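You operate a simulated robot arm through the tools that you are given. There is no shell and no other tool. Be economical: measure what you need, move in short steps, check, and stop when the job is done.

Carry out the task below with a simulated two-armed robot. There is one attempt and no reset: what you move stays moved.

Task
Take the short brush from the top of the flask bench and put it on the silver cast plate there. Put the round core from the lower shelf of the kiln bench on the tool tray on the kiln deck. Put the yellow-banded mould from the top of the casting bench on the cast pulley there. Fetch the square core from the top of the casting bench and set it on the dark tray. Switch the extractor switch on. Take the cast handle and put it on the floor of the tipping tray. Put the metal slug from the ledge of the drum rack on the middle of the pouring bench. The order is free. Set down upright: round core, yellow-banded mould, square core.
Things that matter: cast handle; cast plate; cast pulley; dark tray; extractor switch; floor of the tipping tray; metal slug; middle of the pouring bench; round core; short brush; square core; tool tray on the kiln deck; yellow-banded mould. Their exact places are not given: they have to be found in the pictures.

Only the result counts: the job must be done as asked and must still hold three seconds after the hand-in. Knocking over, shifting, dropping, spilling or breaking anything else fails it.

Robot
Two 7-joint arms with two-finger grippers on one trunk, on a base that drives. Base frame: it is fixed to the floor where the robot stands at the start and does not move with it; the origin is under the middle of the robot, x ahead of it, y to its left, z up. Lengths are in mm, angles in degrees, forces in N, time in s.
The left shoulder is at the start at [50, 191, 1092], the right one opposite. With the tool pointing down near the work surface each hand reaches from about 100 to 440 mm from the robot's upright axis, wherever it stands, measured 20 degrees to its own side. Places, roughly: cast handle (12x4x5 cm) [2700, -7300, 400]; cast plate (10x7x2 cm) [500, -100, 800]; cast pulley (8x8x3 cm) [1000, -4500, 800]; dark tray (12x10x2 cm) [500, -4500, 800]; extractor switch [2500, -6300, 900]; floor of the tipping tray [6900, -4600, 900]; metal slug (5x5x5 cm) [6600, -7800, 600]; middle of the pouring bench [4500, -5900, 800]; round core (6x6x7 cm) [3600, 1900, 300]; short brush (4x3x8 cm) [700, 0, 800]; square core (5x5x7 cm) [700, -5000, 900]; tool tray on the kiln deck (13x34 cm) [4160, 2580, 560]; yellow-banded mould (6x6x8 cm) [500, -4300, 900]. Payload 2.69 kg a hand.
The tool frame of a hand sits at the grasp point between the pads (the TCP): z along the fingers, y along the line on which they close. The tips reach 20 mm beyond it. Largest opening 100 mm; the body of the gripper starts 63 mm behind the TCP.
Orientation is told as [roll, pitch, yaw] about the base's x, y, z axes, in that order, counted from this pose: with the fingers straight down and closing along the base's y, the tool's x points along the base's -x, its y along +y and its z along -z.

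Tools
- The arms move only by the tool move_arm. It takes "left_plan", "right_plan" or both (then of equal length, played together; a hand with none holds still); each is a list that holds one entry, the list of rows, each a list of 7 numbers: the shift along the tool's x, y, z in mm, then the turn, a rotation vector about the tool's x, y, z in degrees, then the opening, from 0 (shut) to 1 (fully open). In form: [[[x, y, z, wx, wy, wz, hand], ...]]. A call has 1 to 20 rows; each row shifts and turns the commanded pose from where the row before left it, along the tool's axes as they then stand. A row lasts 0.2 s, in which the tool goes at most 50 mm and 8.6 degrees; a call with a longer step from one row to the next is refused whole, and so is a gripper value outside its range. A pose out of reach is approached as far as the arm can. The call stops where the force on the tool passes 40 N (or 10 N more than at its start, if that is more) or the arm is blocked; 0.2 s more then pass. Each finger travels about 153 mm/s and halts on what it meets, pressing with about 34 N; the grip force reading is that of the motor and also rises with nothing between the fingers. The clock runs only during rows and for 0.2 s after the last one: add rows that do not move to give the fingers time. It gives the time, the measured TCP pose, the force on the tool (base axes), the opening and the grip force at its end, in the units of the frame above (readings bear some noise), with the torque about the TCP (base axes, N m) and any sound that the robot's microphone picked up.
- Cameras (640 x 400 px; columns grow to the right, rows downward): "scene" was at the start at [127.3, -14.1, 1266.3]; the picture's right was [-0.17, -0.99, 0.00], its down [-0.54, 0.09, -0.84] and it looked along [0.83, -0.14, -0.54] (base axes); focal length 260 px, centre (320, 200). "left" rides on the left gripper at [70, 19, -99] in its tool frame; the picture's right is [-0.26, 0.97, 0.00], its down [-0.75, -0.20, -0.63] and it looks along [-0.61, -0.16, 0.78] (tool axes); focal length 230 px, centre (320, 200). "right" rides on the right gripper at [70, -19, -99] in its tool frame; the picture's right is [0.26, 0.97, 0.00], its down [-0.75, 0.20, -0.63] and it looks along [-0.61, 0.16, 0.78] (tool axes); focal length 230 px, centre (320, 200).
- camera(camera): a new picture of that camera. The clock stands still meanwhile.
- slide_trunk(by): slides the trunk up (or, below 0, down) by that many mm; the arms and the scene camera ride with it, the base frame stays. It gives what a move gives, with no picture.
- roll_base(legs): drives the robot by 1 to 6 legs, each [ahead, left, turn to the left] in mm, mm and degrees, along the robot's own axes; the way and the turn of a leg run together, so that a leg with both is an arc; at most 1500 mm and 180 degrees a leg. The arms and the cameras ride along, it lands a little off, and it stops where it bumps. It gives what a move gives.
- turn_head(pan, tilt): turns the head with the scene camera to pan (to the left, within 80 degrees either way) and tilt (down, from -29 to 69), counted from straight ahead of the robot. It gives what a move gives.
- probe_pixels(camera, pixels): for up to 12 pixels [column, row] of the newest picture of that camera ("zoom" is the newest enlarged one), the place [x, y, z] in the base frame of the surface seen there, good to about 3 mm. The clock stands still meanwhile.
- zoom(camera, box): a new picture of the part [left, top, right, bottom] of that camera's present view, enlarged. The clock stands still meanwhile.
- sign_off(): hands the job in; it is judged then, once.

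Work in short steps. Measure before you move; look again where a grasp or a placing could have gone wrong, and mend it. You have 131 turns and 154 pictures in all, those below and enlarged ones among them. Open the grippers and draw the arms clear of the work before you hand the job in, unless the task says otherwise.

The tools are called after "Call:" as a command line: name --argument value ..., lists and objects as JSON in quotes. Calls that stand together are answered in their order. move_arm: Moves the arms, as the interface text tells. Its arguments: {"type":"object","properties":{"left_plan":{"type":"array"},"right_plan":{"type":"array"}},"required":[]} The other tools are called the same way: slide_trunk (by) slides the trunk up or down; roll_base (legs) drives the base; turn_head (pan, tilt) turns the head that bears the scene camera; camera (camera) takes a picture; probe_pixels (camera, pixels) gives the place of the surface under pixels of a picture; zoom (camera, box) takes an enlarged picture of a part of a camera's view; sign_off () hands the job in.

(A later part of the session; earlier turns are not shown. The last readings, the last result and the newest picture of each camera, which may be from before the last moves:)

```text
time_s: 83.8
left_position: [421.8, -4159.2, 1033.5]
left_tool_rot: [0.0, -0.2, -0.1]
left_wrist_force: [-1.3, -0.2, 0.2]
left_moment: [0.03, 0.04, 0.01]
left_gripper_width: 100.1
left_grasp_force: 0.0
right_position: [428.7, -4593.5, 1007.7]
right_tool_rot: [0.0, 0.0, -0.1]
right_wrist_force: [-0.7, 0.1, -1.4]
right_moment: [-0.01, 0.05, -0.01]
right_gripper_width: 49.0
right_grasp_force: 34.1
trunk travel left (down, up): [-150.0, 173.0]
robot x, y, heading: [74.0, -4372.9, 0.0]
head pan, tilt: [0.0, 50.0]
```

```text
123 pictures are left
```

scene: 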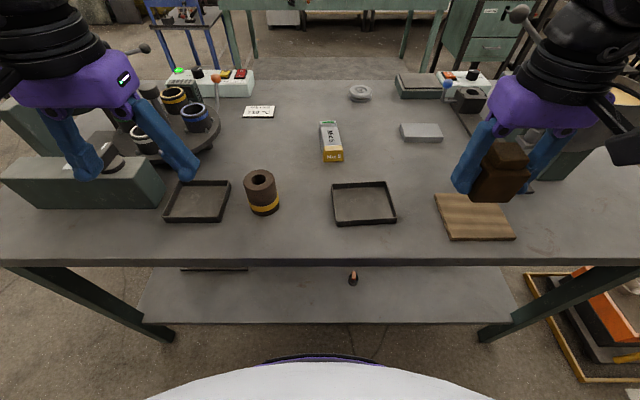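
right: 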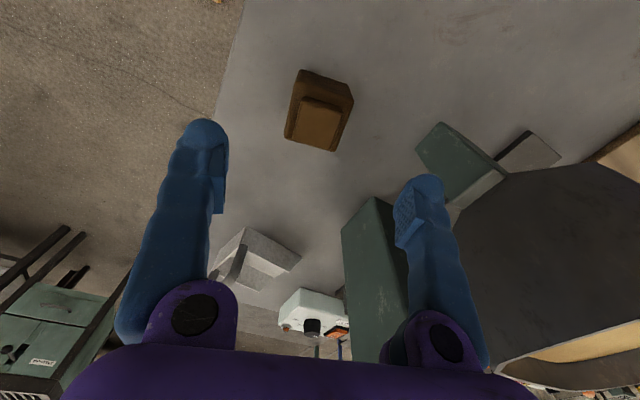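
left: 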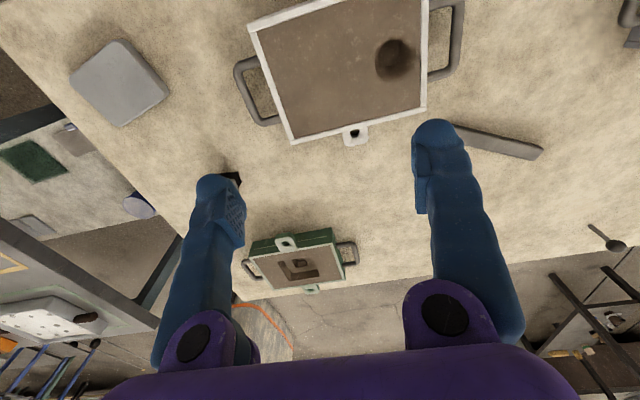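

Two dark trays show, and the one at (363,204) matches the given place. I probe its corners and the mould.

Call:
probe_pixels --camera "scene" --pixels '[[332, 184], [386, 181], [396, 218], [336, 225], [363, 204], [197, 202], [256, 178], [262, 171], [263, 189], [246, 185], [277, 185], [263, 205]]'

Call:
zoom --camera "scene" --box '[230, 150, 410, 240]'

```text
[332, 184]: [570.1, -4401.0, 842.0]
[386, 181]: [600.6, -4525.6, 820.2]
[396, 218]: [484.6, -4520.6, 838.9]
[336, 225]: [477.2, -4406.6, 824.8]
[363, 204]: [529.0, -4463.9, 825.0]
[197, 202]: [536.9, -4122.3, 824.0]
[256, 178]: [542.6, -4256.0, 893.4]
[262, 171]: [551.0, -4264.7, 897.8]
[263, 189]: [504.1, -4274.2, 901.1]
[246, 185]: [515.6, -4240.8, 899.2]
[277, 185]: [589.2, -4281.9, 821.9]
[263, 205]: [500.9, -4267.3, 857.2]
```

```text
3.56 times, centred on (320, 195) of scene
```

zoom: 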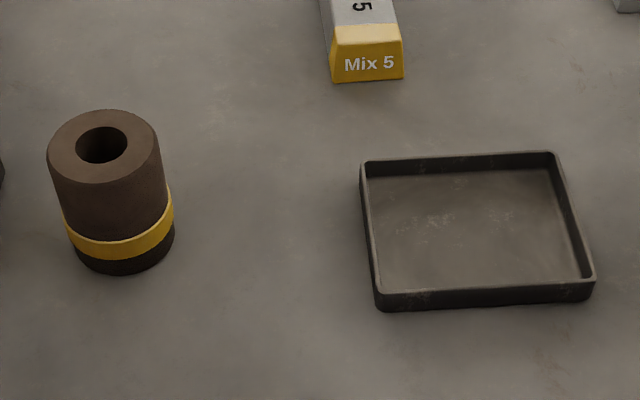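

The tray centre is about (525,-4462), floor z≈824. I bring the core over it and down to TCP z≈865, then check.

Call:
move_arm --right_plan '[[[-24.1, 32.9, 0, 0, 0, 0, 0], [-24.1, 32.9, 0, 0, 0, 0, 0], [-24.1, 32.9, 0, 0, 0, 0, 0], [-24.1, 32.9, 0, 0, 0, 0, 0], [0, 0, 40, 0, 0, 0, 0], [0, 0, 40, 0, 0, 0, 0], [0, 0, 40, 0, 0, 0, 0], [0, 0, 20, 0, 0, 0, 0], [0, 0, 0, 0, 0, 0, 0]]]'

Call:
zoom --camera "scene" --box '[290, 110, 450, 240]'

Call:
camera --camera "right"

```text
time_s: 85.8
left_position: [421.4, -4159.4, 1033.1]
left_tool_rot: [0.1, 0.0, -0.3]
left_wrist_force: [0.5, -0.1, -0.7]
left_moment: [-0.01, 0.01, 0.03]
left_gripper_width: 100.0
left_grasp_force: 0.1
right_position: [524.9, -4462.2, 867.4]
right_tool_rot: [0.0, 0.0, 0.0]
right_wrist_force: [-0.4, 0.4, -1.8]
right_moment: [0.0, 0.05, 0.0]
right_gripper_width: 48.6
right_grasp_force: 33.8
trunk travel left (down, up): [-150.0, 173.0]
robot x, y, heading: [75.3, -4373.0, -0.3]
head pan, tilt: [0.0, 50.0]
```

```text
3.08 times, centred on (370, 175) of scene
```

zoom: 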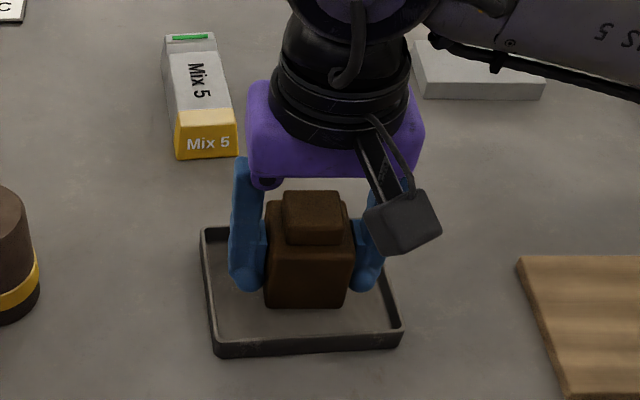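

```text
120 pictures are left
```

right: 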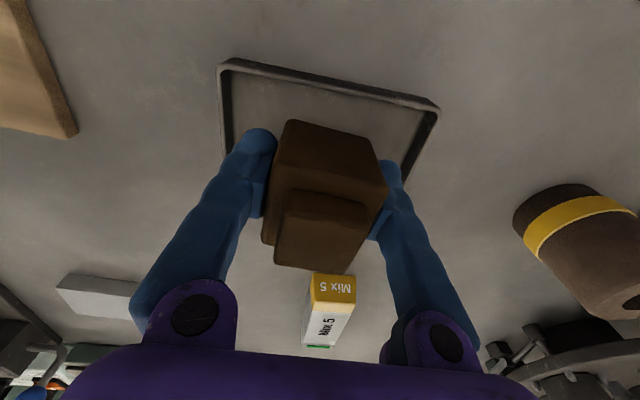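

The core is inside the tray outline. I lower about 13, open a little to 0.66, and withdraw.

Call:
move_arm --right_plan '[[[0, 0, 8, 0, 0, 0, 0], [0, 0, 4, 0, 0, 0, 0], [0, 0, 1.5, 0, 0, 0, 0], [0, 0, 0, 0, 0, 0, 0.66], [0, 0, 0, 0, 0, 0, 0.66], [0, 0, -30, 0, 0, 0, 0.66], [0, 0, -45, 0, 0, 0, 0.7], [0, 0, -50, 0, 0, 0, 1], [0, 0, -50, 0, 0, 0, 1]]]'

Call:
zoom --camera "scene" --box '[290, 110, 450, 240]'

```text
time_s: 87.8
left_position: [421.7, -4159.4, 1032.5]
left_tool_rot: [-0.1, 0.0, -0.1]
left_wrist_force: [-1.1, -0.6, 0.8]
left_moment: [-0.01, 0.01, -0.02]
left_gripper_width: 99.7
left_grasp_force: 0.1
right_position: [524.3, -4463.3, 1029.2]
right_tool_rot: [0.0, 0.0, -0.2]
right_wrist_force: [-0.5, 0.0, 0.7]
right_moment: [-0.02, 0.0, 0.0]
right_gripper_width: 99.7
right_grasp_force: 0.1
trunk travel left (down, up): [-150.0, 173.0]
robot x, y, heading: [78.6, -4374.1, -0.2]
head pan, tilt: [0.0, 50.0]
```

```text
3.08 times, centred on (370, 175) of scene
```

zoom: 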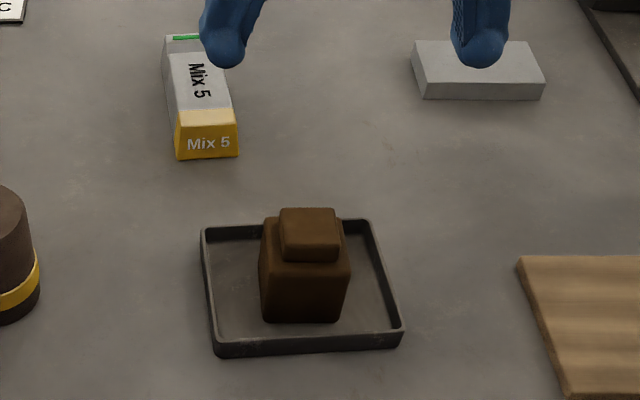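

The square core stands in the tray. I retract the right hand and bring the left over the mould near (531,-4266).

Call:
move_arm --left_plan '[[[0, 0, 0, 0, 0, 0, 1], [0, 0, 0, 0, 0, 0, 1], [-36, -35.5, 0, 0, 0, 0, 1], [-36, -35.5, 0, 0, 0, 0, 1], [-36, -35.5, 0, 0, 0, 0, 1], [0, 0, 0, 0, 0, 0, 1]]]' --right_plan '[[[35, -35, 0, 0, 0, 0, 1], [35, -35, 0, 0, 0, 0, 1], [30, -35, 0, 0, 0, 0, 1], [0, -30, 0, 0, 0, 0, 1], [0, 0, 0, 0, 0, 0, 1], [0, 0, 0, 0, 0, 0, 1]]]'

Call:
camera --camera "left"

```text
refused: row 3 steps farther than a row can; nothing moved
```

```text
118 pictures are left
```

left: 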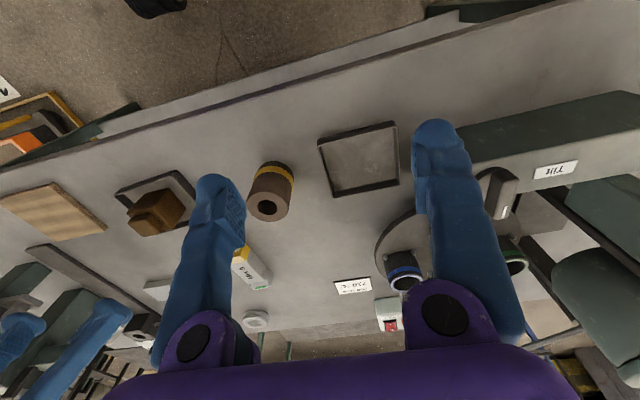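

The third row slightly exceeded 50 mm. I repeat the move with smaller steps.

Call:
move_arm --left_plan '[[[0, 0, 0, 0, 0, 0, 1], [0, 0, 0, 0, 0, 0, 1], [-27.3, -26.6, 0, 0, 0, 0, 1], [-27.3, -26.6, 0, 0, 0, 0, 1], [-27.3, -26.6, 0, 0, 0, 0, 1], [-27.3, -26.6, 0, 0, 0, 0, 1], [0, 0, 0, 0, 0, 0, 1]]]' --right_plan '[[[33, -33, 0, 0, 0, 0, 1], [33, -33, 0, 0, 0, 0, 1], [30, -33, 0, 0, 0, 0, 1], [0, -30, 0, 0, 0, 0, 1], [0, 0, 0, 0, 0, 0, 1], [0, 0, 0, 0, 0, 0, 1], [0, 0, 0, 0, 0, 0, 1]]]'

Call:
camera --camera "left"

```text
time_s: 89.4
left_position: [530.1, -4268.6, 1034.8]
left_tool_rot: [0.0, -0.1, -0.3]
left_wrist_force: [0.1, -0.1, 0.1]
left_moment: [-0.02, 0.01, 0.0]
left_gripper_width: 99.8
left_grasp_force: 0.1
right_position: [429.0, -4591.7, 1029.5]
right_tool_rot: [0.0, -0.1, -0.1]
right_wrist_force: [-0.6, 0.6, 0.0]
right_moment: [0.02, -0.01, 0.0]
right_gripper_width: 100.1
right_grasp_force: 0.1
trunk travel left (down, up): [-150.0, 173.0]
robot x, y, heading: [78.4, -4373.1, 0.2]
head pan, tilt: [0.0, 50.0]
```

```text
117 pictures are left
```

left: 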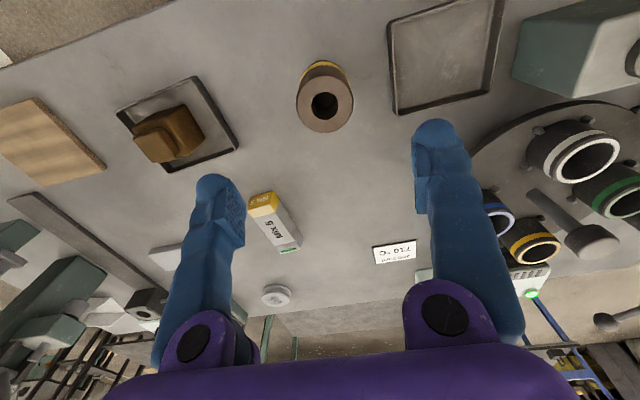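

I probe the mould's top rim at its left, right, near and far points.

Call:
probe_pixels --camera "left" --pixels '[[302, 104], [348, 106], [324, 127], [326, 84], [307, 90], [343, 90]]'

Call:
zoom --camera "left" --box '[280, 50, 370, 140]'

```text
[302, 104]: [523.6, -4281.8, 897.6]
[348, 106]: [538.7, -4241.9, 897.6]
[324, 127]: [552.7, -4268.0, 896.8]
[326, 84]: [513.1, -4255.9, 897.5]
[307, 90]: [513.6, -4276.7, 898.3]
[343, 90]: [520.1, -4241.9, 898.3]
```

```text
4.44 times, centred on (325, 95) of left
```

zoom: 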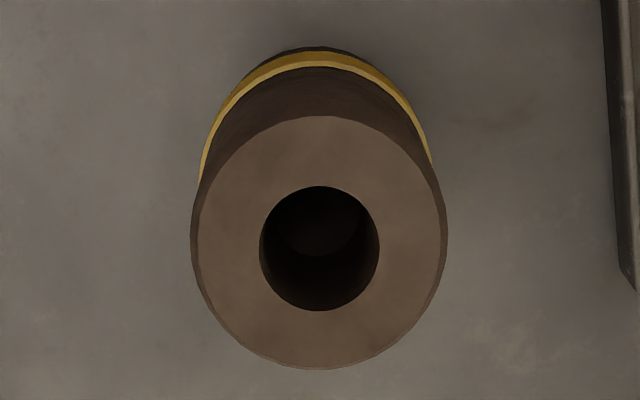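

The mould centre is (532,-4262), top z 898. I correct, descend to z≈862, close and lift.

Call:
move_arm --left_plan '[[[-2, 6.6, 20, 0, 0, 0, 0.8], [0, 0, 40, 0, 0, 0, 0.8], [0, 0, 40, 0, 0, 0, 0.8], [0, 0, 40, 0, 0, 0, 0.8], [0, 0, 20, 0, 0, 0, 0.8], [0, 0, 12, 0, 0, 0, 0.8], [0, 0, 0, 0, 0, 0, 0], [0, 0, 0, 0, 0, 0, 0], [0, 0, 0, 0, 0, 0, 0], [0, 0, -30, 0, 0, 0, 0], [0, 0, -40, 0, 0, 0, 0], [0, 0, -40, 0, 0, 0, 0], [0, 0, -40, 0, 0, 0, 0]]]'

Call:
camera --camera "scene"

```text
time_s: 92.2
left_position: [533.0, -4259.7, 1012.3]
left_tool_rot: [0.0, -0.1, -0.2]
left_wrist_force: [-0.5, 0.0, -2.7]
left_moment: [-0.01, -0.01, 0.04]
left_gripper_width: 57.0
left_grasp_force: 34.1
right_position: [428.0, -4591.2, 1028.6]
right_tool_rot: [-0.1, -0.1, -0.1]
right_wrist_force: [-0.7, -0.6, 0.4]
right_moment: [0.01, 0.03, 0.01]
right_gripper_width: 99.8
right_grasp_force: 0.1
trunk travel left (down, up): [-150.0, 173.0]
robot x, y, heading: [76.8, -4376.3, -0.1]
head pan, tilt: [0.0, 50.0]
```

```text
115 pictures are left
```

scene: 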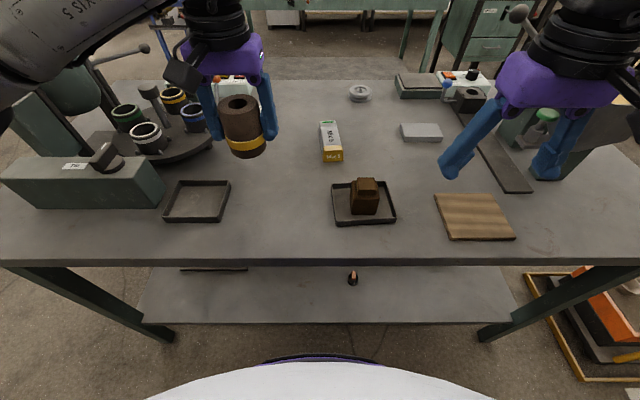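

The mould is held. I probe the pulley, the bench's back edge and the obstacles beyond for the way round.

Call:
probe_pixels --camera "scene" --pixels '[[360, 91], [360, 98], [330, 80], [300, 62], [258, 60], [410, 60], [215, 68], [440, 75], [560, 55], [300, 80]]'

Call:
move_arm --left_plan '[[[45, 10, 0, 0, 0, 0, 0], [45, 10, 0, 0, 0, 0, 0], [45, 10, 0, 0, 0, 0, 0], [45, 10, 0, 0, 0, 0, 0]]]'

Call:
roll_base --legs '[[-220, 0, 0]]'

Call:
turn_head --pan 0 --tilt 20

Call:
camera --camera "scene"

Call:
turn_head --pan 50 --tilt 20

Call:
camera --camera "scene"

```text
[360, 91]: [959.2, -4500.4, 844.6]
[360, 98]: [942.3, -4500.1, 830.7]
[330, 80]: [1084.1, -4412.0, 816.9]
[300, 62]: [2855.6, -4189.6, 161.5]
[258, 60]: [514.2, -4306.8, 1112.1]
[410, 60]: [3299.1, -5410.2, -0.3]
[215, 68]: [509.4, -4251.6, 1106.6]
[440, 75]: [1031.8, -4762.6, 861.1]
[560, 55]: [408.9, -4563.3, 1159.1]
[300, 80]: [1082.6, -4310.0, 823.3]
```

```text
time_s: 93.2
left_position: [351.6, -4219.2, 1012.1]
left_tool_rot: [0.0, -0.2, -0.2]
left_wrist_force: [-0.3, -0.3, -2.1]
left_moment: [0.07, -0.02, 0.0]
left_gripper_width: 56.9
left_grasp_force: 33.9
right_position: [429.5, -4592.9, 1029.8]
right_tool_rot: [0.0, -0.1, -0.1]
right_wrist_force: [0.8, 0.5, 0.5]
right_moment: [0.04, -0.02, -0.05]
right_gripper_width: 100.2
right_grasp_force: 0.1
trunk travel left (down, up): [-150.0, 173.0]
robot x, y, heading: [81.3, -4374.1, 0.3]
head pan, tilt: [0.0, 50.0]
```

```text
time_s: 94.9
left_position: [133.3, -4218.8, 1011.8]
left_tool_rot: [-0.1, -0.1, -0.1]
left_wrist_force: [0.3, -0.1, -2.0]
left_moment: [0.01, -0.04, -0.03]
left_gripper_width: 56.8
left_grasp_force: 34.0
right_position: [209.7, -4591.2, 1029.5]
right_tool_rot: [0.0, -0.1, -0.2]
right_wrist_force: [0.6, 0.7, 0.4]
right_moment: [0.02, -0.03, 0.01]
right_gripper_width: 99.8
right_grasp_force: 0.2
trunk travel left (down, up): [-150.0, 173.0]
robot x, y, heading: [-139.4, -4373.4, -0.5]
head pan, tilt: [0.0, 50.0]
```

```text
time_s: 95.8
left_position: [134.1, -4219.2, 1013.4]
left_tool_rot: [0.0, -0.1, -0.2]
left_wrist_force: [0.5, 0.1, -2.4]
left_moment: [-0.02, -0.02, 0.02]
left_gripper_width: 56.9
left_grasp_force: 33.9
right_position: [209.0, -4592.0, 1029.8]
right_tool_rot: [0.1, 0.1, -0.2]
right_wrist_force: [-0.1, 0.1, 0.3]
right_moment: [0.03, 0.01, 0.01]
right_gripper_width: 99.9
right_grasp_force: 0.0
trunk travel left (down, up): [-150.0, 173.0]
robot x, y, heading: [-142.8, -4377.1, -0.3]
head pan, tilt: [0.0, 20.0]
```

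```text
114 pictures are left
```

scene: 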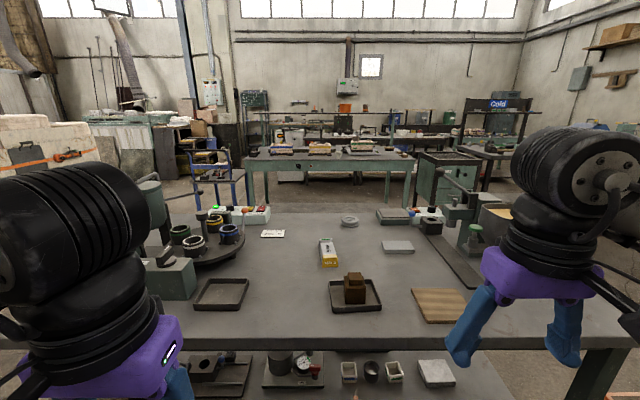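

```text
time_s: 97.0
left_position: [133.5, -4218.7, 1011.8]
left_tool_rot: [0.0, -0.1, -0.2]
left_wrist_force: [0.0, 0.5, -3.3]
left_moment: [0.0, 0.01, -0.01]
left_gripper_width: 56.9
left_grasp_force: 33.7
right_position: [209.1, -4591.9, 1030.1]
right_tool_rot: [0.1, 0.0, -0.2]
right_wrist_force: [0.0, -0.7, 0.3]
right_moment: [0.0, -0.01, 0.01]
right_gripper_width: 100.0
right_grasp_force: 0.1
trunk travel left (down, up): [-150.0, 173.0]
robot x, y, heading: [-140.8, -4375.7, -0.2]
head pan, tilt: [50.0, 20.0]
```

```text
113 pictures are left
```

scene: 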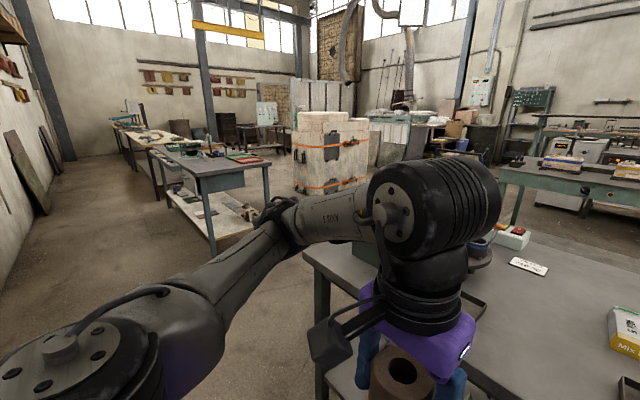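

I probe the gap between bench 2 at (213,240) and the casting bench corner at (318,300), and the floor beyond.

Call:
probe_pixels --camera "scene" --pixels '[[213, 250], [268, 205], [268, 170], [305, 250], [320, 345], [330, 190], [363, 178], [300, 188], [280, 215], [190, 320], [525, 200], [60, 185]]'

Call:
roll_base --legs '[[0, 1450, 0]]'

Call:
turn_head --pan -10 --tilt 20

Call:
camera --camera "scene"

```text
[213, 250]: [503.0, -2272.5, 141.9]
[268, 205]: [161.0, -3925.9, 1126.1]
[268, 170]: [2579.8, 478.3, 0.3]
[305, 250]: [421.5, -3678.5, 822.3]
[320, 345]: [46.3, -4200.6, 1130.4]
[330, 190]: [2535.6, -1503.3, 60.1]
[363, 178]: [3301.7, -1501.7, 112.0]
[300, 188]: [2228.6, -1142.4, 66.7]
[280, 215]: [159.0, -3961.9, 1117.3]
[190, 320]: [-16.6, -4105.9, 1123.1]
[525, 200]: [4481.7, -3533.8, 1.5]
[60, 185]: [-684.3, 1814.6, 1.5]
```

```text
time_s: 109.8
left_position: [142.7, -2783.4, 1012.3]
left_tool_rot: [0.0, -0.1, -0.4]
left_wrist_force: [0.4, 1.0, -2.6]
left_moment: [-0.01, 0.0, 0.01]
left_gripper_width: 56.8
left_grasp_force: 34.1
right_position: [217.3, -3158.2, 1028.2]
right_tool_rot: [0.0, 0.1, -0.6]
right_wrist_force: [0.3, -0.5, -0.3]
right_moment: [0.0, 0.04, 0.0]
right_gripper_width: 99.9
right_grasp_force: 0.1
trunk travel left (down, up): [-150.0, 173.0]
robot x, y, heading: [-132.1, -2934.8, -0.7]
head pan, tilt: [50.0, 20.0]
```

```text
time_s: 111.1
left_position: [142.6, -2784.5, 1012.9]
left_tool_rot: [0.1, 0.0, -0.5]
left_wrist_force: [-0.3, -0.3, -3.2]
left_moment: [-0.01, -0.01, 0.0]
left_gripper_width: 56.9
left_grasp_force: 34.4
right_position: [216.9, -3156.7, 1029.0]
right_tool_rot: [-0.1, 0.1, -0.5]
right_wrist_force: [-0.5, -0.2, 0.5]
right_moment: [0.06, -0.01, -0.01]
right_gripper_width: 100.1
right_grasp_force: 0.0
trunk travel left (down, up): [-150.0, 173.0]
robot x, y, heading: [-132.0, -2939.1, -0.0]
head pan, tilt: [-10.0, 20.0]
```

```text
112 pictures are left
```

scene: 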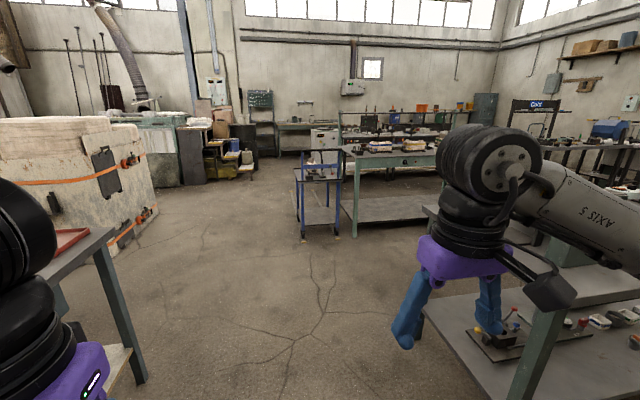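

The gap is about 1400 wide and I stand in its middle. I probe the blue trolley and the green bench leg, then drive through.

Call:
probe_pixels --camera "scene" --pixels '[[303, 236], [338, 234], [354, 236], [145, 380], [520, 390], [130, 245], [250, 170]]'

Call:
roll_base --legs '[[1450, 0, 0]]'

Call:
turn_head --pan -60 --tilt 25

Call:
camera --camera "scene"

```text
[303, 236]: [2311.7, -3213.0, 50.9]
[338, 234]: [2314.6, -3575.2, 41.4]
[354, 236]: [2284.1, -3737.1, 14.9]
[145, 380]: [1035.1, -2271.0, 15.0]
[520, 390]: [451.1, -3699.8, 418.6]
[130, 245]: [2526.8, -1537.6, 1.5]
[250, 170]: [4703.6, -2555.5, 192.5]
```

```text
time_s: 118.2
left_position: [1588.0, -2818.0, 1012.6]
left_tool_rot: [0.0, 0.0, -1.8]
left_wrist_force: [-0.6, 0.1, -2.4]
left_moment: [0.02, -0.01, 0.01]
left_gripper_width: 56.8
left_grasp_force: 33.7
right_position: [1654.8, -3193.4, 1029.6]
right_tool_rot: [0.0, 0.0, -1.6]
right_wrist_force: [0.5, -0.6, -1.0]
right_moment: [-0.03, 0.0, 0.0]
right_gripper_width: 100.0
right_grasp_force: 0.0
trunk travel left (down, up): [-150.0, 173.0]
robot x, y, heading: [1307.3, -2964.8, -1.8]
head pan, tilt: [-10.0, 20.0]
```

```text
time_s: 119.4
left_position: [1587.6, -2818.0, 1012.5]
left_tool_rot: [0.0, -0.1, -1.9]
left_wrist_force: [0.6, 0.0, -2.0]
left_moment: [0.01, -0.05, 0.0]
left_gripper_width: 56.7
left_grasp_force: 34.2
right_position: [1654.9, -3192.7, 1029.0]
right_tool_rot: [0.0, -0.1, -1.7]
right_wrist_force: [-0.9, 0.3, -0.1]
right_moment: [0.01, 0.0, 0.0]
right_gripper_width: 100.1
right_grasp_force: 0.0
trunk travel left (down, up): [-150.0, 173.0]
robot x, y, heading: [1311.0, -2966.3, -1.5]
head pan, tilt: [-60.0, 25.0]
```

```text
111 pictures are left
```

scene: 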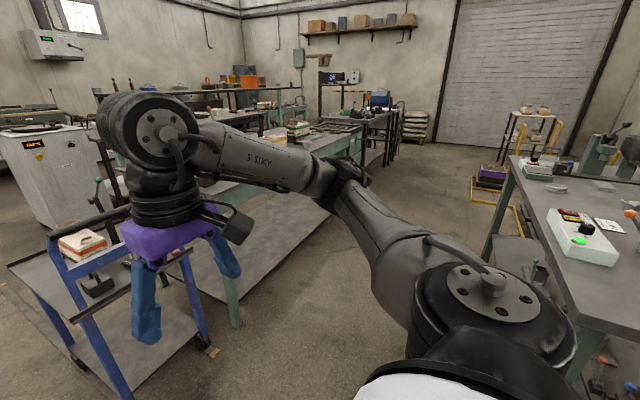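

The corridor behind the bench, x 1084 to 2284, is free. I turn 180° here, back off to x≈1520, and strafe left to y≈-4370.

Call:
roll_base --legs '[[0, 0, 91], [0, 0, 90.5], [-200, 0, 0], [0, 1400, 0]]'

Call:
turn_head --pan 10 --tilt 45

Call:
camera --camera "scene"

```text
time_s: 140.7
left_position: [1200.1, -4511.5, 1012.4]
left_tool_rot: [0.0, -0.1, 178.5]
left_wrist_force: [-0.2, 0.1, -1.7]
left_moment: [0.02, 0.02, 0.02]
left_gripper_width: 56.6
left_grasp_force: 33.8
right_position: [1132.0, -4135.7, 1029.7]
right_tool_rot: [0.0, 0.0, 178.6]
right_wrist_force: [0.8, 1.2, -0.2]
right_moment: [-0.01, 0.0, 0.02]
right_gripper_width: 99.9
right_grasp_force: 0.0
trunk travel left (down, up): [-150.0, 173.0]
robot x, y, heading: [1476.5, -4363.1, 178.2]
head pan, tilt: [-60.0, 25.0]
```

```text
time_s: 142.1
left_position: [1200.2, -4510.6, 1012.3]
left_tool_rot: [0.0, -0.1, 178.5]
left_wrist_force: [0.0, 0.6, -2.8]
left_moment: [0.04, 0.0, 0.03]
left_gripper_width: 56.6
left_grasp_force: 33.7
right_position: [1131.9, -4136.4, 1029.0]
right_tool_rot: [0.0, -0.1, 178.6]
right_wrist_force: [-1.3, 0.6, 0.3]
right_moment: [0.03, -0.01, -0.02]
right_gripper_width: 100.0
right_grasp_force: 0.0
trunk travel left (down, up): [-150.0, 173.0]
robot x, y, heading: [1481.6, -4364.1, 178.7]
head pan, tilt: [10.0, 45.0]
```

```text
110 pictures are left
```

scene: 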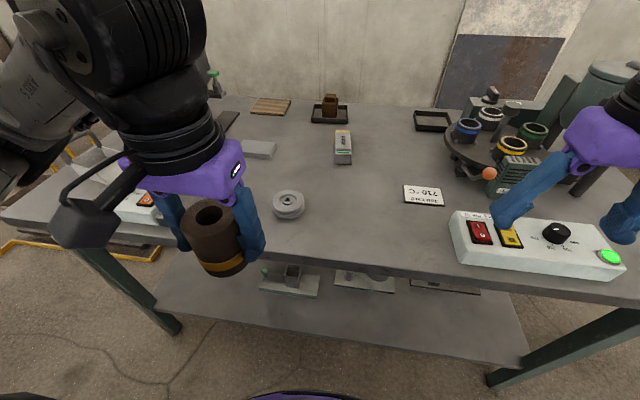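

The pulley shows at (288,203). I probe it and zoom.

Call:
probe_pixels --camera "scene" --pixels '[[288, 193], [277, 201], [300, 201], [288, 210], [288, 200], [274, 208], [303, 206], [288, 220]]'

Call:
zoom --camera "scene" --box '[258, 180, 322, 228]'

```text
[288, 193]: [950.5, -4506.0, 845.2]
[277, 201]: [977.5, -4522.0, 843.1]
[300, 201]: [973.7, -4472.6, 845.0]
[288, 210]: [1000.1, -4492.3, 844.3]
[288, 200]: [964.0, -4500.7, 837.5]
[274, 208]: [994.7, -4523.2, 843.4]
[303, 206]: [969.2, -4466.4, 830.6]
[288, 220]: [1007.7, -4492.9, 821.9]
```

```text
8.33 times, centred on (290, 204) of scene
```

zoom: 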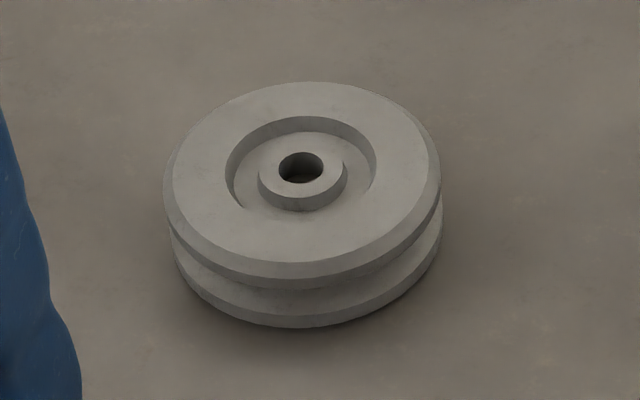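

The pulley centre is (974,-4499), top z 845. I carry the mould above it at z≈905 (final contact about 890).

Call:
move_arm --left_plan '[[[-37.7, -1, 0, 0, 0, 0, 0], [-37.7, -1, 0, 0, 0, 0, 0], [-37.7, -1, 0, 0, 0, 0, 0], [-37.7, -1, 0, 0, 0, 0, 0], [-37.7, -1, 0, 0, 0, 0, 0], [-37.7, -1, 0, 0, 0, 0, 0], [0, 0, 40, 0, 0, 0, 0], [0, 0, 40, 0, 0, 0, 0], [0, 0, 27, 0, 0, 0, 0], [0, 0, 0, 0, 0, 0, 0]]]'

Call:
camera --camera "left"

Call:
zoom --camera "scene" --box '[220, 120, 360, 240]'

```text
time_s: 144.3
left_position: [973.1, -4498.4, 904.5]
left_tool_rot: [0.1, -0.2, 178.5]
left_wrist_force: [1.1, 0.1, -3.0]
left_moment: [-0.05, -0.01, 0.0]
left_gripper_width: 56.7
left_grasp_force: 34.1
right_position: [1131.5, -4137.1, 1030.1]
right_tool_rot: [0.0, 0.0, 178.6]
right_wrist_force: [-0.3, 0.3, -0.1]
right_moment: [0.0, 0.0, 0.0]
right_gripper_width: 100.2
right_grasp_force: 0.2
trunk travel left (down, up): [-150.0, 173.0]
robot x, y, heading: [1477.1, -4361.8, 178.5]
head pan, tilt: [10.0, 45.0]
```

```text
108 pictures are left
```

left: 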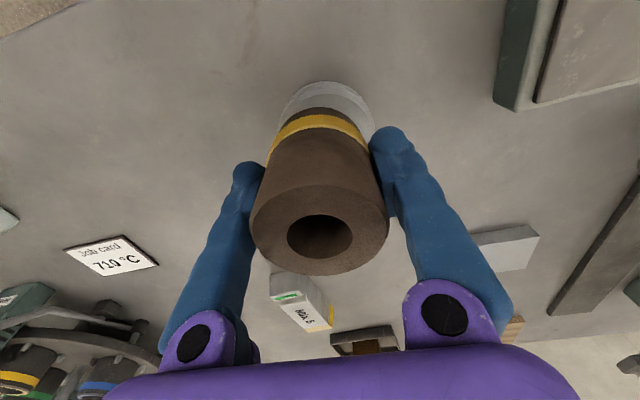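

```text
3.33 times, centred on (290, 180) of scene
```

zoom: 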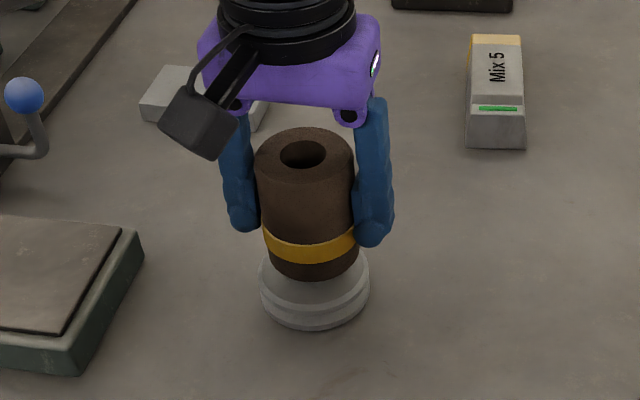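

The mould is well over the pulley. I lower 14, open and withdraw upward.

Call:
move_arm --left_plan '[[[0, 0, 8, 0, 0, 0, 0], [0, 0, 4, 0, 0, 0, 0], [0, 0, 2, 0, 0, 0, 0], [0, 0, 0, 0, 0, 0, 0]]]'

Call:
zoom --camera "scene" --box '[220, 120, 360, 240]'

```text
time_s: 145.3
left_position: [974.7, -4497.2, 891.7]
left_tool_rot: [0.0, -0.1, 178.5]
left_wrist_force: [0.1, -0.2, -2.0]
left_moment: [0.0, 0.05, 0.0]
left_gripper_width: 56.7
left_grasp_force: 33.5
right_position: [1130.7, -4136.0, 1028.9]
right_tool_rot: [0.1, 0.0, 178.5]
right_wrist_force: [0.0, -0.8, 0.7]
right_moment: [-0.03, -0.01, 0.01]
right_gripper_width: 100.2
right_grasp_force: 0.0
trunk travel left (down, up): [-150.0, 173.0]
robot x, y, heading: [1478.2, -4363.4, 178.4]
head pan, tilt: [10.0, 45.0]
```

```text
3.33 times, centred on (290, 180) of scene
```

zoom: 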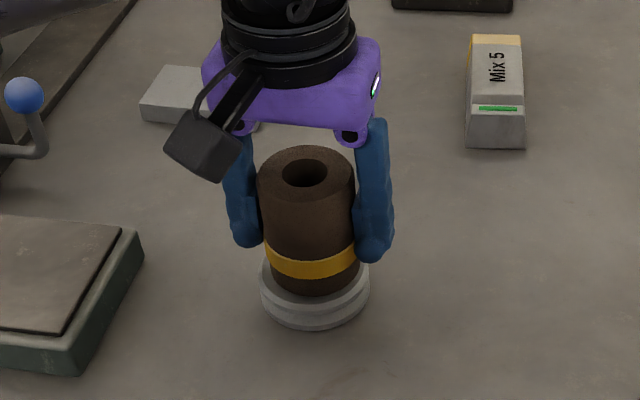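

No contact yet, so I lower 2 more, open, and lift away.

Call:
move_arm --left_plan '[[[0, 0, 2, 0, 0, 0, 0], [0, 0, 0, 0, 0, 0, 0.6], [0, 0, 0, 0, 0, 0, 0.8], [0, 0, 0, 0, 0, 0, 0.8], [0, 0, -30, 0, 0, 0, 0.8], [0, 0, -45, 0, 0, 0, 0.8], [0, 0, -50, 0, 0, 0, 1], [40, 0, -10, 0, 0, 0, 1], [45, 0, 0, 0, 0, 0, 1], [45, 0, 0, 0, 0, 0, 1], [45, 0, 0, 0, 0, 0, 1]]]'

Call:
zoom --camera "scene" --box '[220, 120, 360, 240]'

```text
time_s: 147.7
left_position: [1148.7, -4503.5, 1025.4]
left_tool_rot: [0.0, -0.1, 178.6]
left_wrist_force: [0.7, -0.6, -0.5]
left_moment: [-0.01, 0.05, 0.0]
left_gripper_width: 100.0
left_grasp_force: 0.1
right_position: [1131.8, -4135.6, 1029.3]
right_tool_rot: [0.0, 0.1, 178.6]
right_wrist_force: [1.8, 0.2, -0.9]
right_moment: [0.06, 0.03, 0.0]
right_gripper_width: 99.9
right_grasp_force: 0.0
trunk travel left (down, up): [-150.0, 173.0]
robot x, y, heading: [1478.5, -4358.8, 178.5]
head pan, tilt: [10.0, 45.0]
```

```text
3.33 times, centred on (290, 180) of scene
```

zoom: 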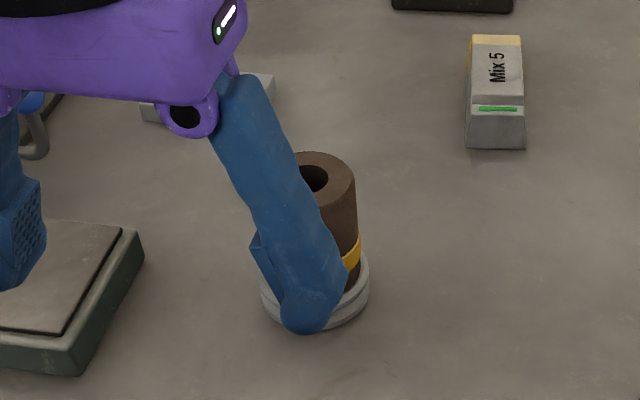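

The mould stands on the pulley. I back off 190 and look left along the corridor toward -y.

Call:
roll_base --legs '[[-190, 0, 0]]'

Call:
turn_head --pan 75 --tilt 18

Call:
camera --camera "scene"

```text
time_s: 149.2
left_position: [1338.3, -4508.1, 1024.3]
left_tool_rot: [0.1, -0.2, 178.6]
left_wrist_force: [0.6, -1.5, 0.1]
left_moment: [0.01, 0.0, 0.02]
left_gripper_width: 100.1
left_grasp_force: 0.0
right_position: [1321.6, -4141.5, 1030.6]
right_tool_rot: [0.0, -0.1, 178.8]
right_wrist_force: [0.2, 0.2, 0.7]
right_moment: [0.01, -0.02, 0.01]
right_gripper_width: 100.1
right_grasp_force: 0.0
trunk travel left (down, up): [-150.0, 173.0]
robot x, y, heading: [1666.4, -4363.8, 178.6]
head pan, tilt: [10.0, 45.0]
```

```text
time_s: 150.6
left_position: [1338.4, -4507.4, 1022.9]
left_tool_rot: [0.0, -0.2, 178.6]
left_wrist_force: [-0.1, -0.6, 0.7]
left_moment: [0.02, -0.03, 0.0]
left_gripper_width: 99.8
left_grasp_force: 0.1
right_position: [1321.6, -4141.9, 1029.3]
right_tool_rot: [0.0, 0.0, 178.7]
right_wrist_force: [0.6, 0.4, -0.4]
right_moment: [-0.05, 0.02, 0.02]
right_gripper_width: 99.8
right_grasp_force: 0.0
trunk travel left (down, up): [-150.0, 173.0]
robot x, y, heading: [1669.7, -4364.1, 178.6]
head pan, tilt: [75.0, 18.0]
```

```text
104 pictures are left
```

scene: 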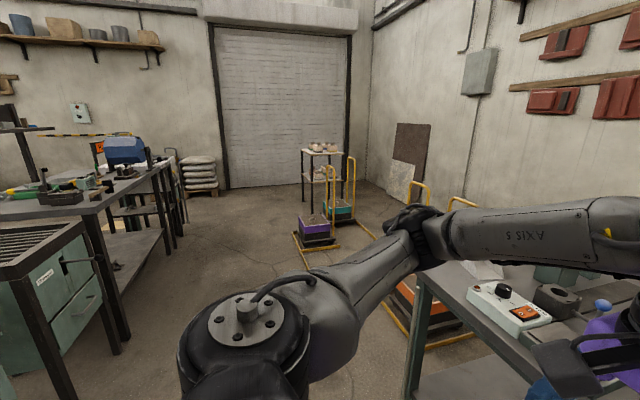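

The bench at left, with a blue machine at (125,150) on it, is toward the switch. I probe the area.

Call:
probe_pixels --camera "scene" --pixels '[[125, 150], [85, 215], [128, 335], [60, 350], [160, 185], [200, 190], [78, 112], [25, 190], [310, 240], [180, 235], [120, 265], [250, 215]]'

Call:
zoom --camera "scene" --box '[0, 80, 240, 290]'

```text
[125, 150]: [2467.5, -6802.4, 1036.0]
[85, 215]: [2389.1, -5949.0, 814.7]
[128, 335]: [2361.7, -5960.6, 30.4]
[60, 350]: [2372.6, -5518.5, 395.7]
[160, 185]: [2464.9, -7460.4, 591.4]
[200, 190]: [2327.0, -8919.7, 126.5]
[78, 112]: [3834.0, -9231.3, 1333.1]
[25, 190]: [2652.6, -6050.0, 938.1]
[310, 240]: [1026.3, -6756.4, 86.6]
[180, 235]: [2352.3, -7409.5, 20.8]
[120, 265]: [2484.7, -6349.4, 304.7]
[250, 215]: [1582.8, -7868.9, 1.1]
```

```text
1.90 times, centred on (120, 185) of scene
```

zoom: 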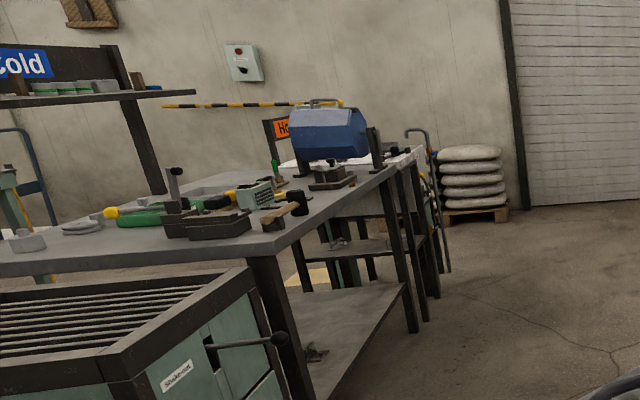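

I strafe left 1700 down the corridor, turn to face +x, and look at the fettling bench.

Call:
roll_base --legs '[[0, 1000, 0.5], [0, 800, 0.5], [0, 0, 90], [0, 0, 90]]'

Call:
turn_head --pan 0 --tilt 25

Call:
camera --camera "scene"

```text
time_s: 174.3
left_position: [1993.1, -6014.8, 1023.4]
left_tool_rot: [0.0, 0.0, -1.0]
left_wrist_force: [-0.1, -0.5, -0.1]
left_moment: [-0.01, -0.03, -0.04]
left_gripper_width: 100.1
left_grasp_force: 0.0
right_position: [2013.1, -6382.2, 1029.0]
right_tool_rot: [-0.1, 0.0, -1.0]
right_wrist_force: [-0.4, 0.8, 0.9]
right_moment: [0.0, -0.01, -0.06]
right_gripper_width: 99.8
right_grasp_force: 0.0
trunk travel left (down, up): [-150.0, 173.0]
robot x, y, heading: [1665.5, -6159.7, -1.3]
head pan, tilt: [75.0, 18.0]
```

```text
time_s: 175.8
left_position: [1993.5, -6015.9, 1023.5]
left_tool_rot: [0.0, -0.1, -0.9]
left_wrist_force: [-0.3, -0.1, 0.0]
left_moment: [0.01, 0.0, -0.02]
left_gripper_width: 100.0
left_grasp_force: 0.1
right_position: [2012.9, -6382.9, 1029.1]
right_tool_rot: [0.0, 0.1, -0.9]
right_wrist_force: [-0.6, 0.5, -0.4]
right_moment: [0.0, 0.03, 0.03]
right_gripper_width: 100.0
right_grasp_force: 0.0
trunk travel left (down, up): [-150.0, 173.0]
robot x, y, heading: [1661.0, -6161.2, -0.9]
head pan, tilt: [0.0, 25.0]
```

```text
102 pictures are left
```

scene: 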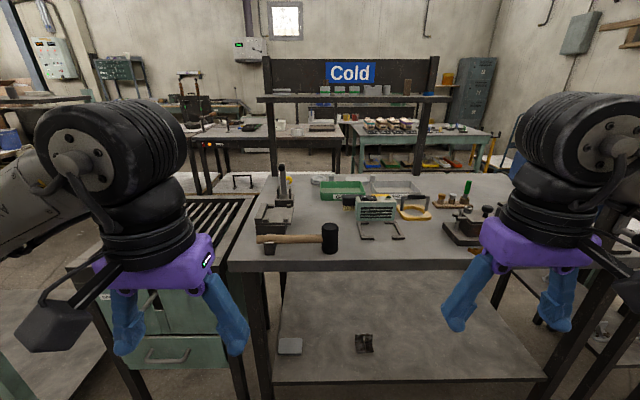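

I zoom on the bench top to find the switch.

Call:
zoom --camera "scene" --box '[230, 150, 390, 260]'

Call:
zoom --camera "scene" --box '[370, 150, 530, 260]'

Call:
probe_pixels --camera "scene" --pixels '[[375, 215], [282, 180], [275, 215], [467, 185], [470, 230], [340, 190], [330, 235], [415, 205]]'

```text
3.64 times, centred on (310, 205) of scene
```

zoom: 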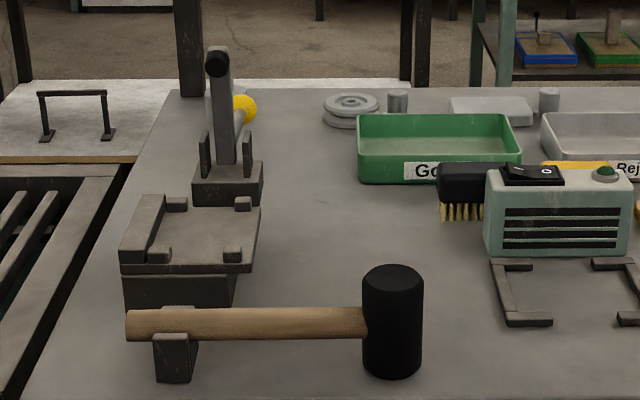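

```text
3.64 times, centred on (450, 205) of scene
```

zoom: 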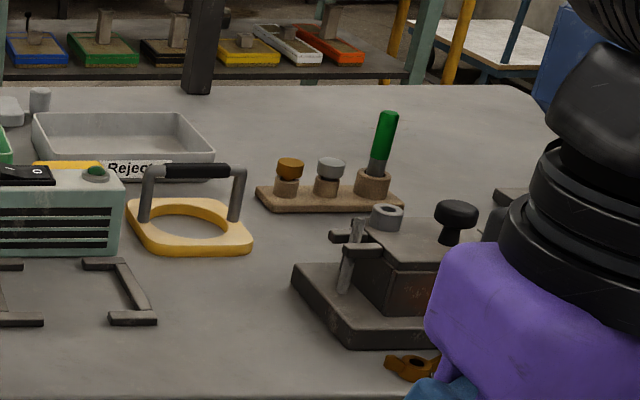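

```text
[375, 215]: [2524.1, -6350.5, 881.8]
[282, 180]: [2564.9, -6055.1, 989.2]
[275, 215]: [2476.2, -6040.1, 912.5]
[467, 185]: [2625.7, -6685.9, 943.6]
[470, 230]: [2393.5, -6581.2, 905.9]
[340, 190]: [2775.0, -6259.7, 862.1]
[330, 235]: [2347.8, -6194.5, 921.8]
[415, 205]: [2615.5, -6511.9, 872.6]
```

The extractor is the pale green louvred box at (2524,-6350,880) with a black rocker on top. I drive 310 ahead and 20 right and look closer.

Call:
roll_base --legs '[[310, -20, 1]]'

Call:
turn_head --pan -15 --tilt 40

Call:
camera --camera "scene"

```text
time_s: 177.8
left_position: [2299.9, -6031.7, 1024.9]
left_tool_rot: [0.0, 0.0, 0.2]
left_wrist_force: [0.0, -0.4, 0.3]
left_moment: [0.05, 0.01, 0.0]
left_gripper_width: 100.3
left_grasp_force: 0.1
right_position: [2327.3, -6398.0, 1029.3]
right_tool_rot: [-0.1, -0.1, 0.0]
right_wrist_force: [0.1, 0.6, 0.0]
right_moment: [0.02, 0.01, 0.0]
right_gripper_width: 100.0
right_grasp_force: 0.0
trunk travel left (down, up): [-150.0, 173.0]
robot x, y, heading: [1974.1, -6181.3, -0.1]
head pan, tilt: [0.0, 25.0]
```

```text
time_s: 178.6
left_position: [2299.2, -6031.9, 1024.8]
left_tool_rot: [0.0, -0.1, 0.1]
left_wrist_force: [0.3, 0.3, 0.4]
left_moment: [0.01, 0.02, -0.01]
left_gripper_width: 99.8
left_grasp_force: 0.1
right_position: [2326.2, -6397.5, 1029.3]
right_tool_rot: [-0.1, 0.0, 0.2]
right_wrist_force: [-0.4, -0.2, 0.0]
right_moment: [0.01, -0.04, -0.01]
right_gripper_width: 100.3
right_grasp_force: 0.1
trunk travel left (down, up): [-150.0, 173.0]
robot x, y, heading: [1973.4, -6182.6, -0.1]
head pan, tilt: [-15.0, 40.0]
```

```text
99 pictures are left
```

scene: 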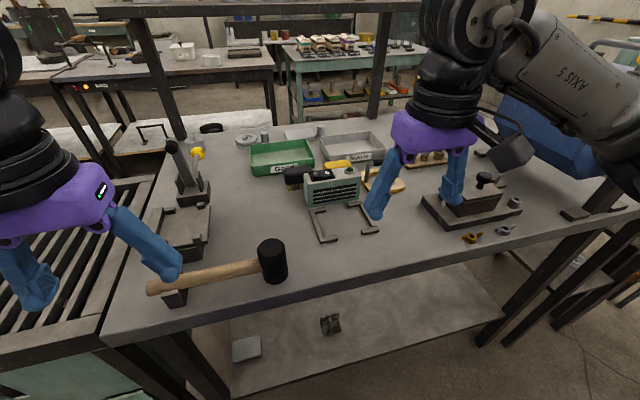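

I zoom in on the extractor's top near (325,177) and probe the rocker.

Call:
zoom --camera "scene" --box '[290, 155, 370, 210]'

Call:
probe_pixels --camera "scene" --pixels '[[311, 178], [316, 175], [322, 174], [328, 173], [332, 173], [345, 171], [352, 174], [308, 180]]'

Call:
zoom --camera "right" --box '[220, 130, 460, 290]'

```text
7.27 times, centred on (330, 182) of scene
```

zoom: 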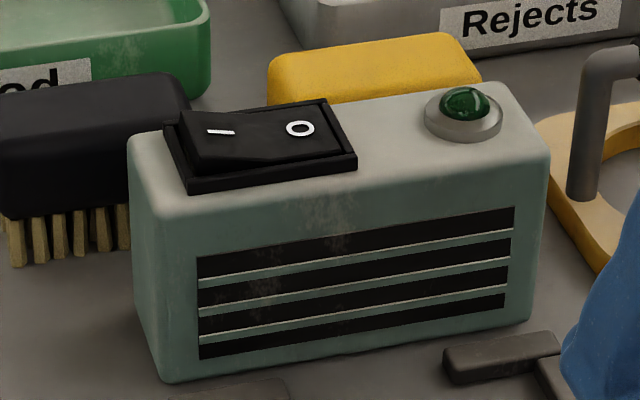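

```text
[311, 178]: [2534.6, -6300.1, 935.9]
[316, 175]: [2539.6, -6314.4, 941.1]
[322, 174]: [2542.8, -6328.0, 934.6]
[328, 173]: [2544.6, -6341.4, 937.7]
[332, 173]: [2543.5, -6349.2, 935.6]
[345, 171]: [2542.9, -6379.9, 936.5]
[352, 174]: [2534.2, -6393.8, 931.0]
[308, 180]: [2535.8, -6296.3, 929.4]
```

```text
2.50 times, centred on (340, 210) of right
```

zoom: 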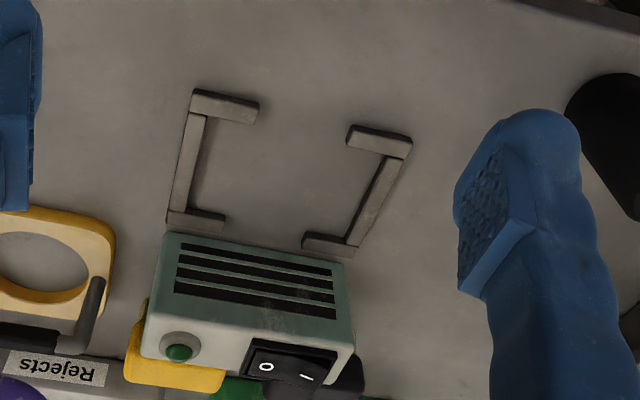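

The raised side is "I" at (316,173), about (2542,-6310,941), so the switch is off. I close the right hand and bring it above that side, tips at about z 955.

Call:
move_arm --right_plan '[[[-36, 14.75, 0, 0, 0, 0, 0], [-36, 14.75, 0, 0, 0, 0, 0], [-36, 14.75, 0, 0, 0, 0, 0], [-36, 14.75, 0, 0, 0, 0, 0], [-36, 14.75, 0, 0, 0, 0, 0], [-36, 14.75, 0, 0, 0, 0, 0], [0, 0, 30, 0, 0, 0, 0], [0, 0, 24, 0, 0, 0, 0], [0, 0, 0, 0, 0, 0, 0]]]'

Call:
zoom --camera "scene" --box '[270, 120, 380, 210]'

Call:
zoom --camera "right" --box '[220, 50, 420, 200]'

```text
time_s: 180.6
left_position: [2298.8, -6031.9, 1025.7]
left_tool_rot: [0.1, -0.1, 0.1]
left_wrist_force: [0.2, -0.7, -0.1]
left_moment: [0.02, -0.01, 0.03]
left_gripper_width: 100.1
left_grasp_force: 0.0
right_position: [2541.7, -6308.3, 976.8]
right_tool_rot: [0.0, 0.1, 0.1]
right_wrist_force: [-0.9, -0.9, 0.1]
right_moment: [-0.02, 0.01, 0.03]
right_gripper_width: 0.0
right_grasp_force: 29.4
trunk travel left (down, up): [-150.0, 173.0]
robot x, y, heading: [1972.6, -6182.1, 0.2]
head pan, tilt: [-15.0, 40.0]
```

```text
4.44 times, centred on (325, 165) of scene
```

zoom: 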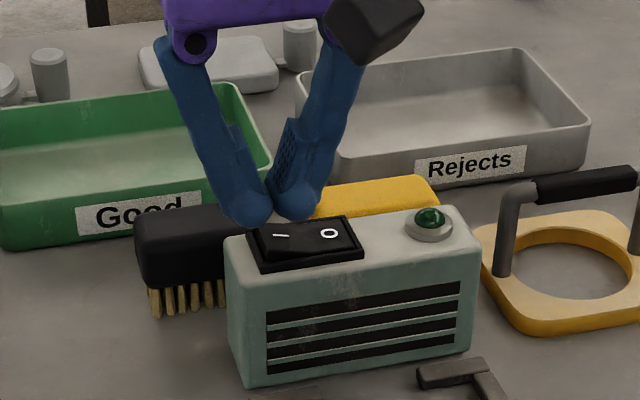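

```text
2.67 times, centred on (320, 125) of right
```

zoom: 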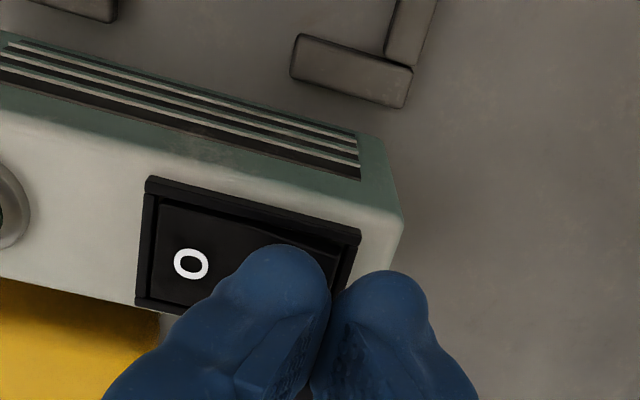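

The two closed tips are about 45 mm wide together, so I should shift toward +y to put one tip on the "I" end. I check the heights of the brush and housing beside it.

Call:
probe_pixels --camera "scene" --pixels '[[296, 169], [303, 171], [290, 168], [307, 176], [333, 179], [311, 175], [315, 174], [287, 172]]'

Call:
probe_pixels --camera "zoom" --pixels '[[330, 250], [190, 265], [250, 215], [350, 240], [395, 230], [150, 190]]'

```text
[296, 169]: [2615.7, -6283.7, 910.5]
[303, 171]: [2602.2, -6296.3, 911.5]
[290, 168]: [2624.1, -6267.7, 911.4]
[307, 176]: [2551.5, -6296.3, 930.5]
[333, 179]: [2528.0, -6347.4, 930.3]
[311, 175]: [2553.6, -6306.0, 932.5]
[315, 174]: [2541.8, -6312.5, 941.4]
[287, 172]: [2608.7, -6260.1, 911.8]
```

```text
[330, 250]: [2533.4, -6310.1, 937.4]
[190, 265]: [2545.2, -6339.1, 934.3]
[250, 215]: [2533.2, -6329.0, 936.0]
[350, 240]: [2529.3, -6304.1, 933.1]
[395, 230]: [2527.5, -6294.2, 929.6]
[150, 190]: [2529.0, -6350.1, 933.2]
```

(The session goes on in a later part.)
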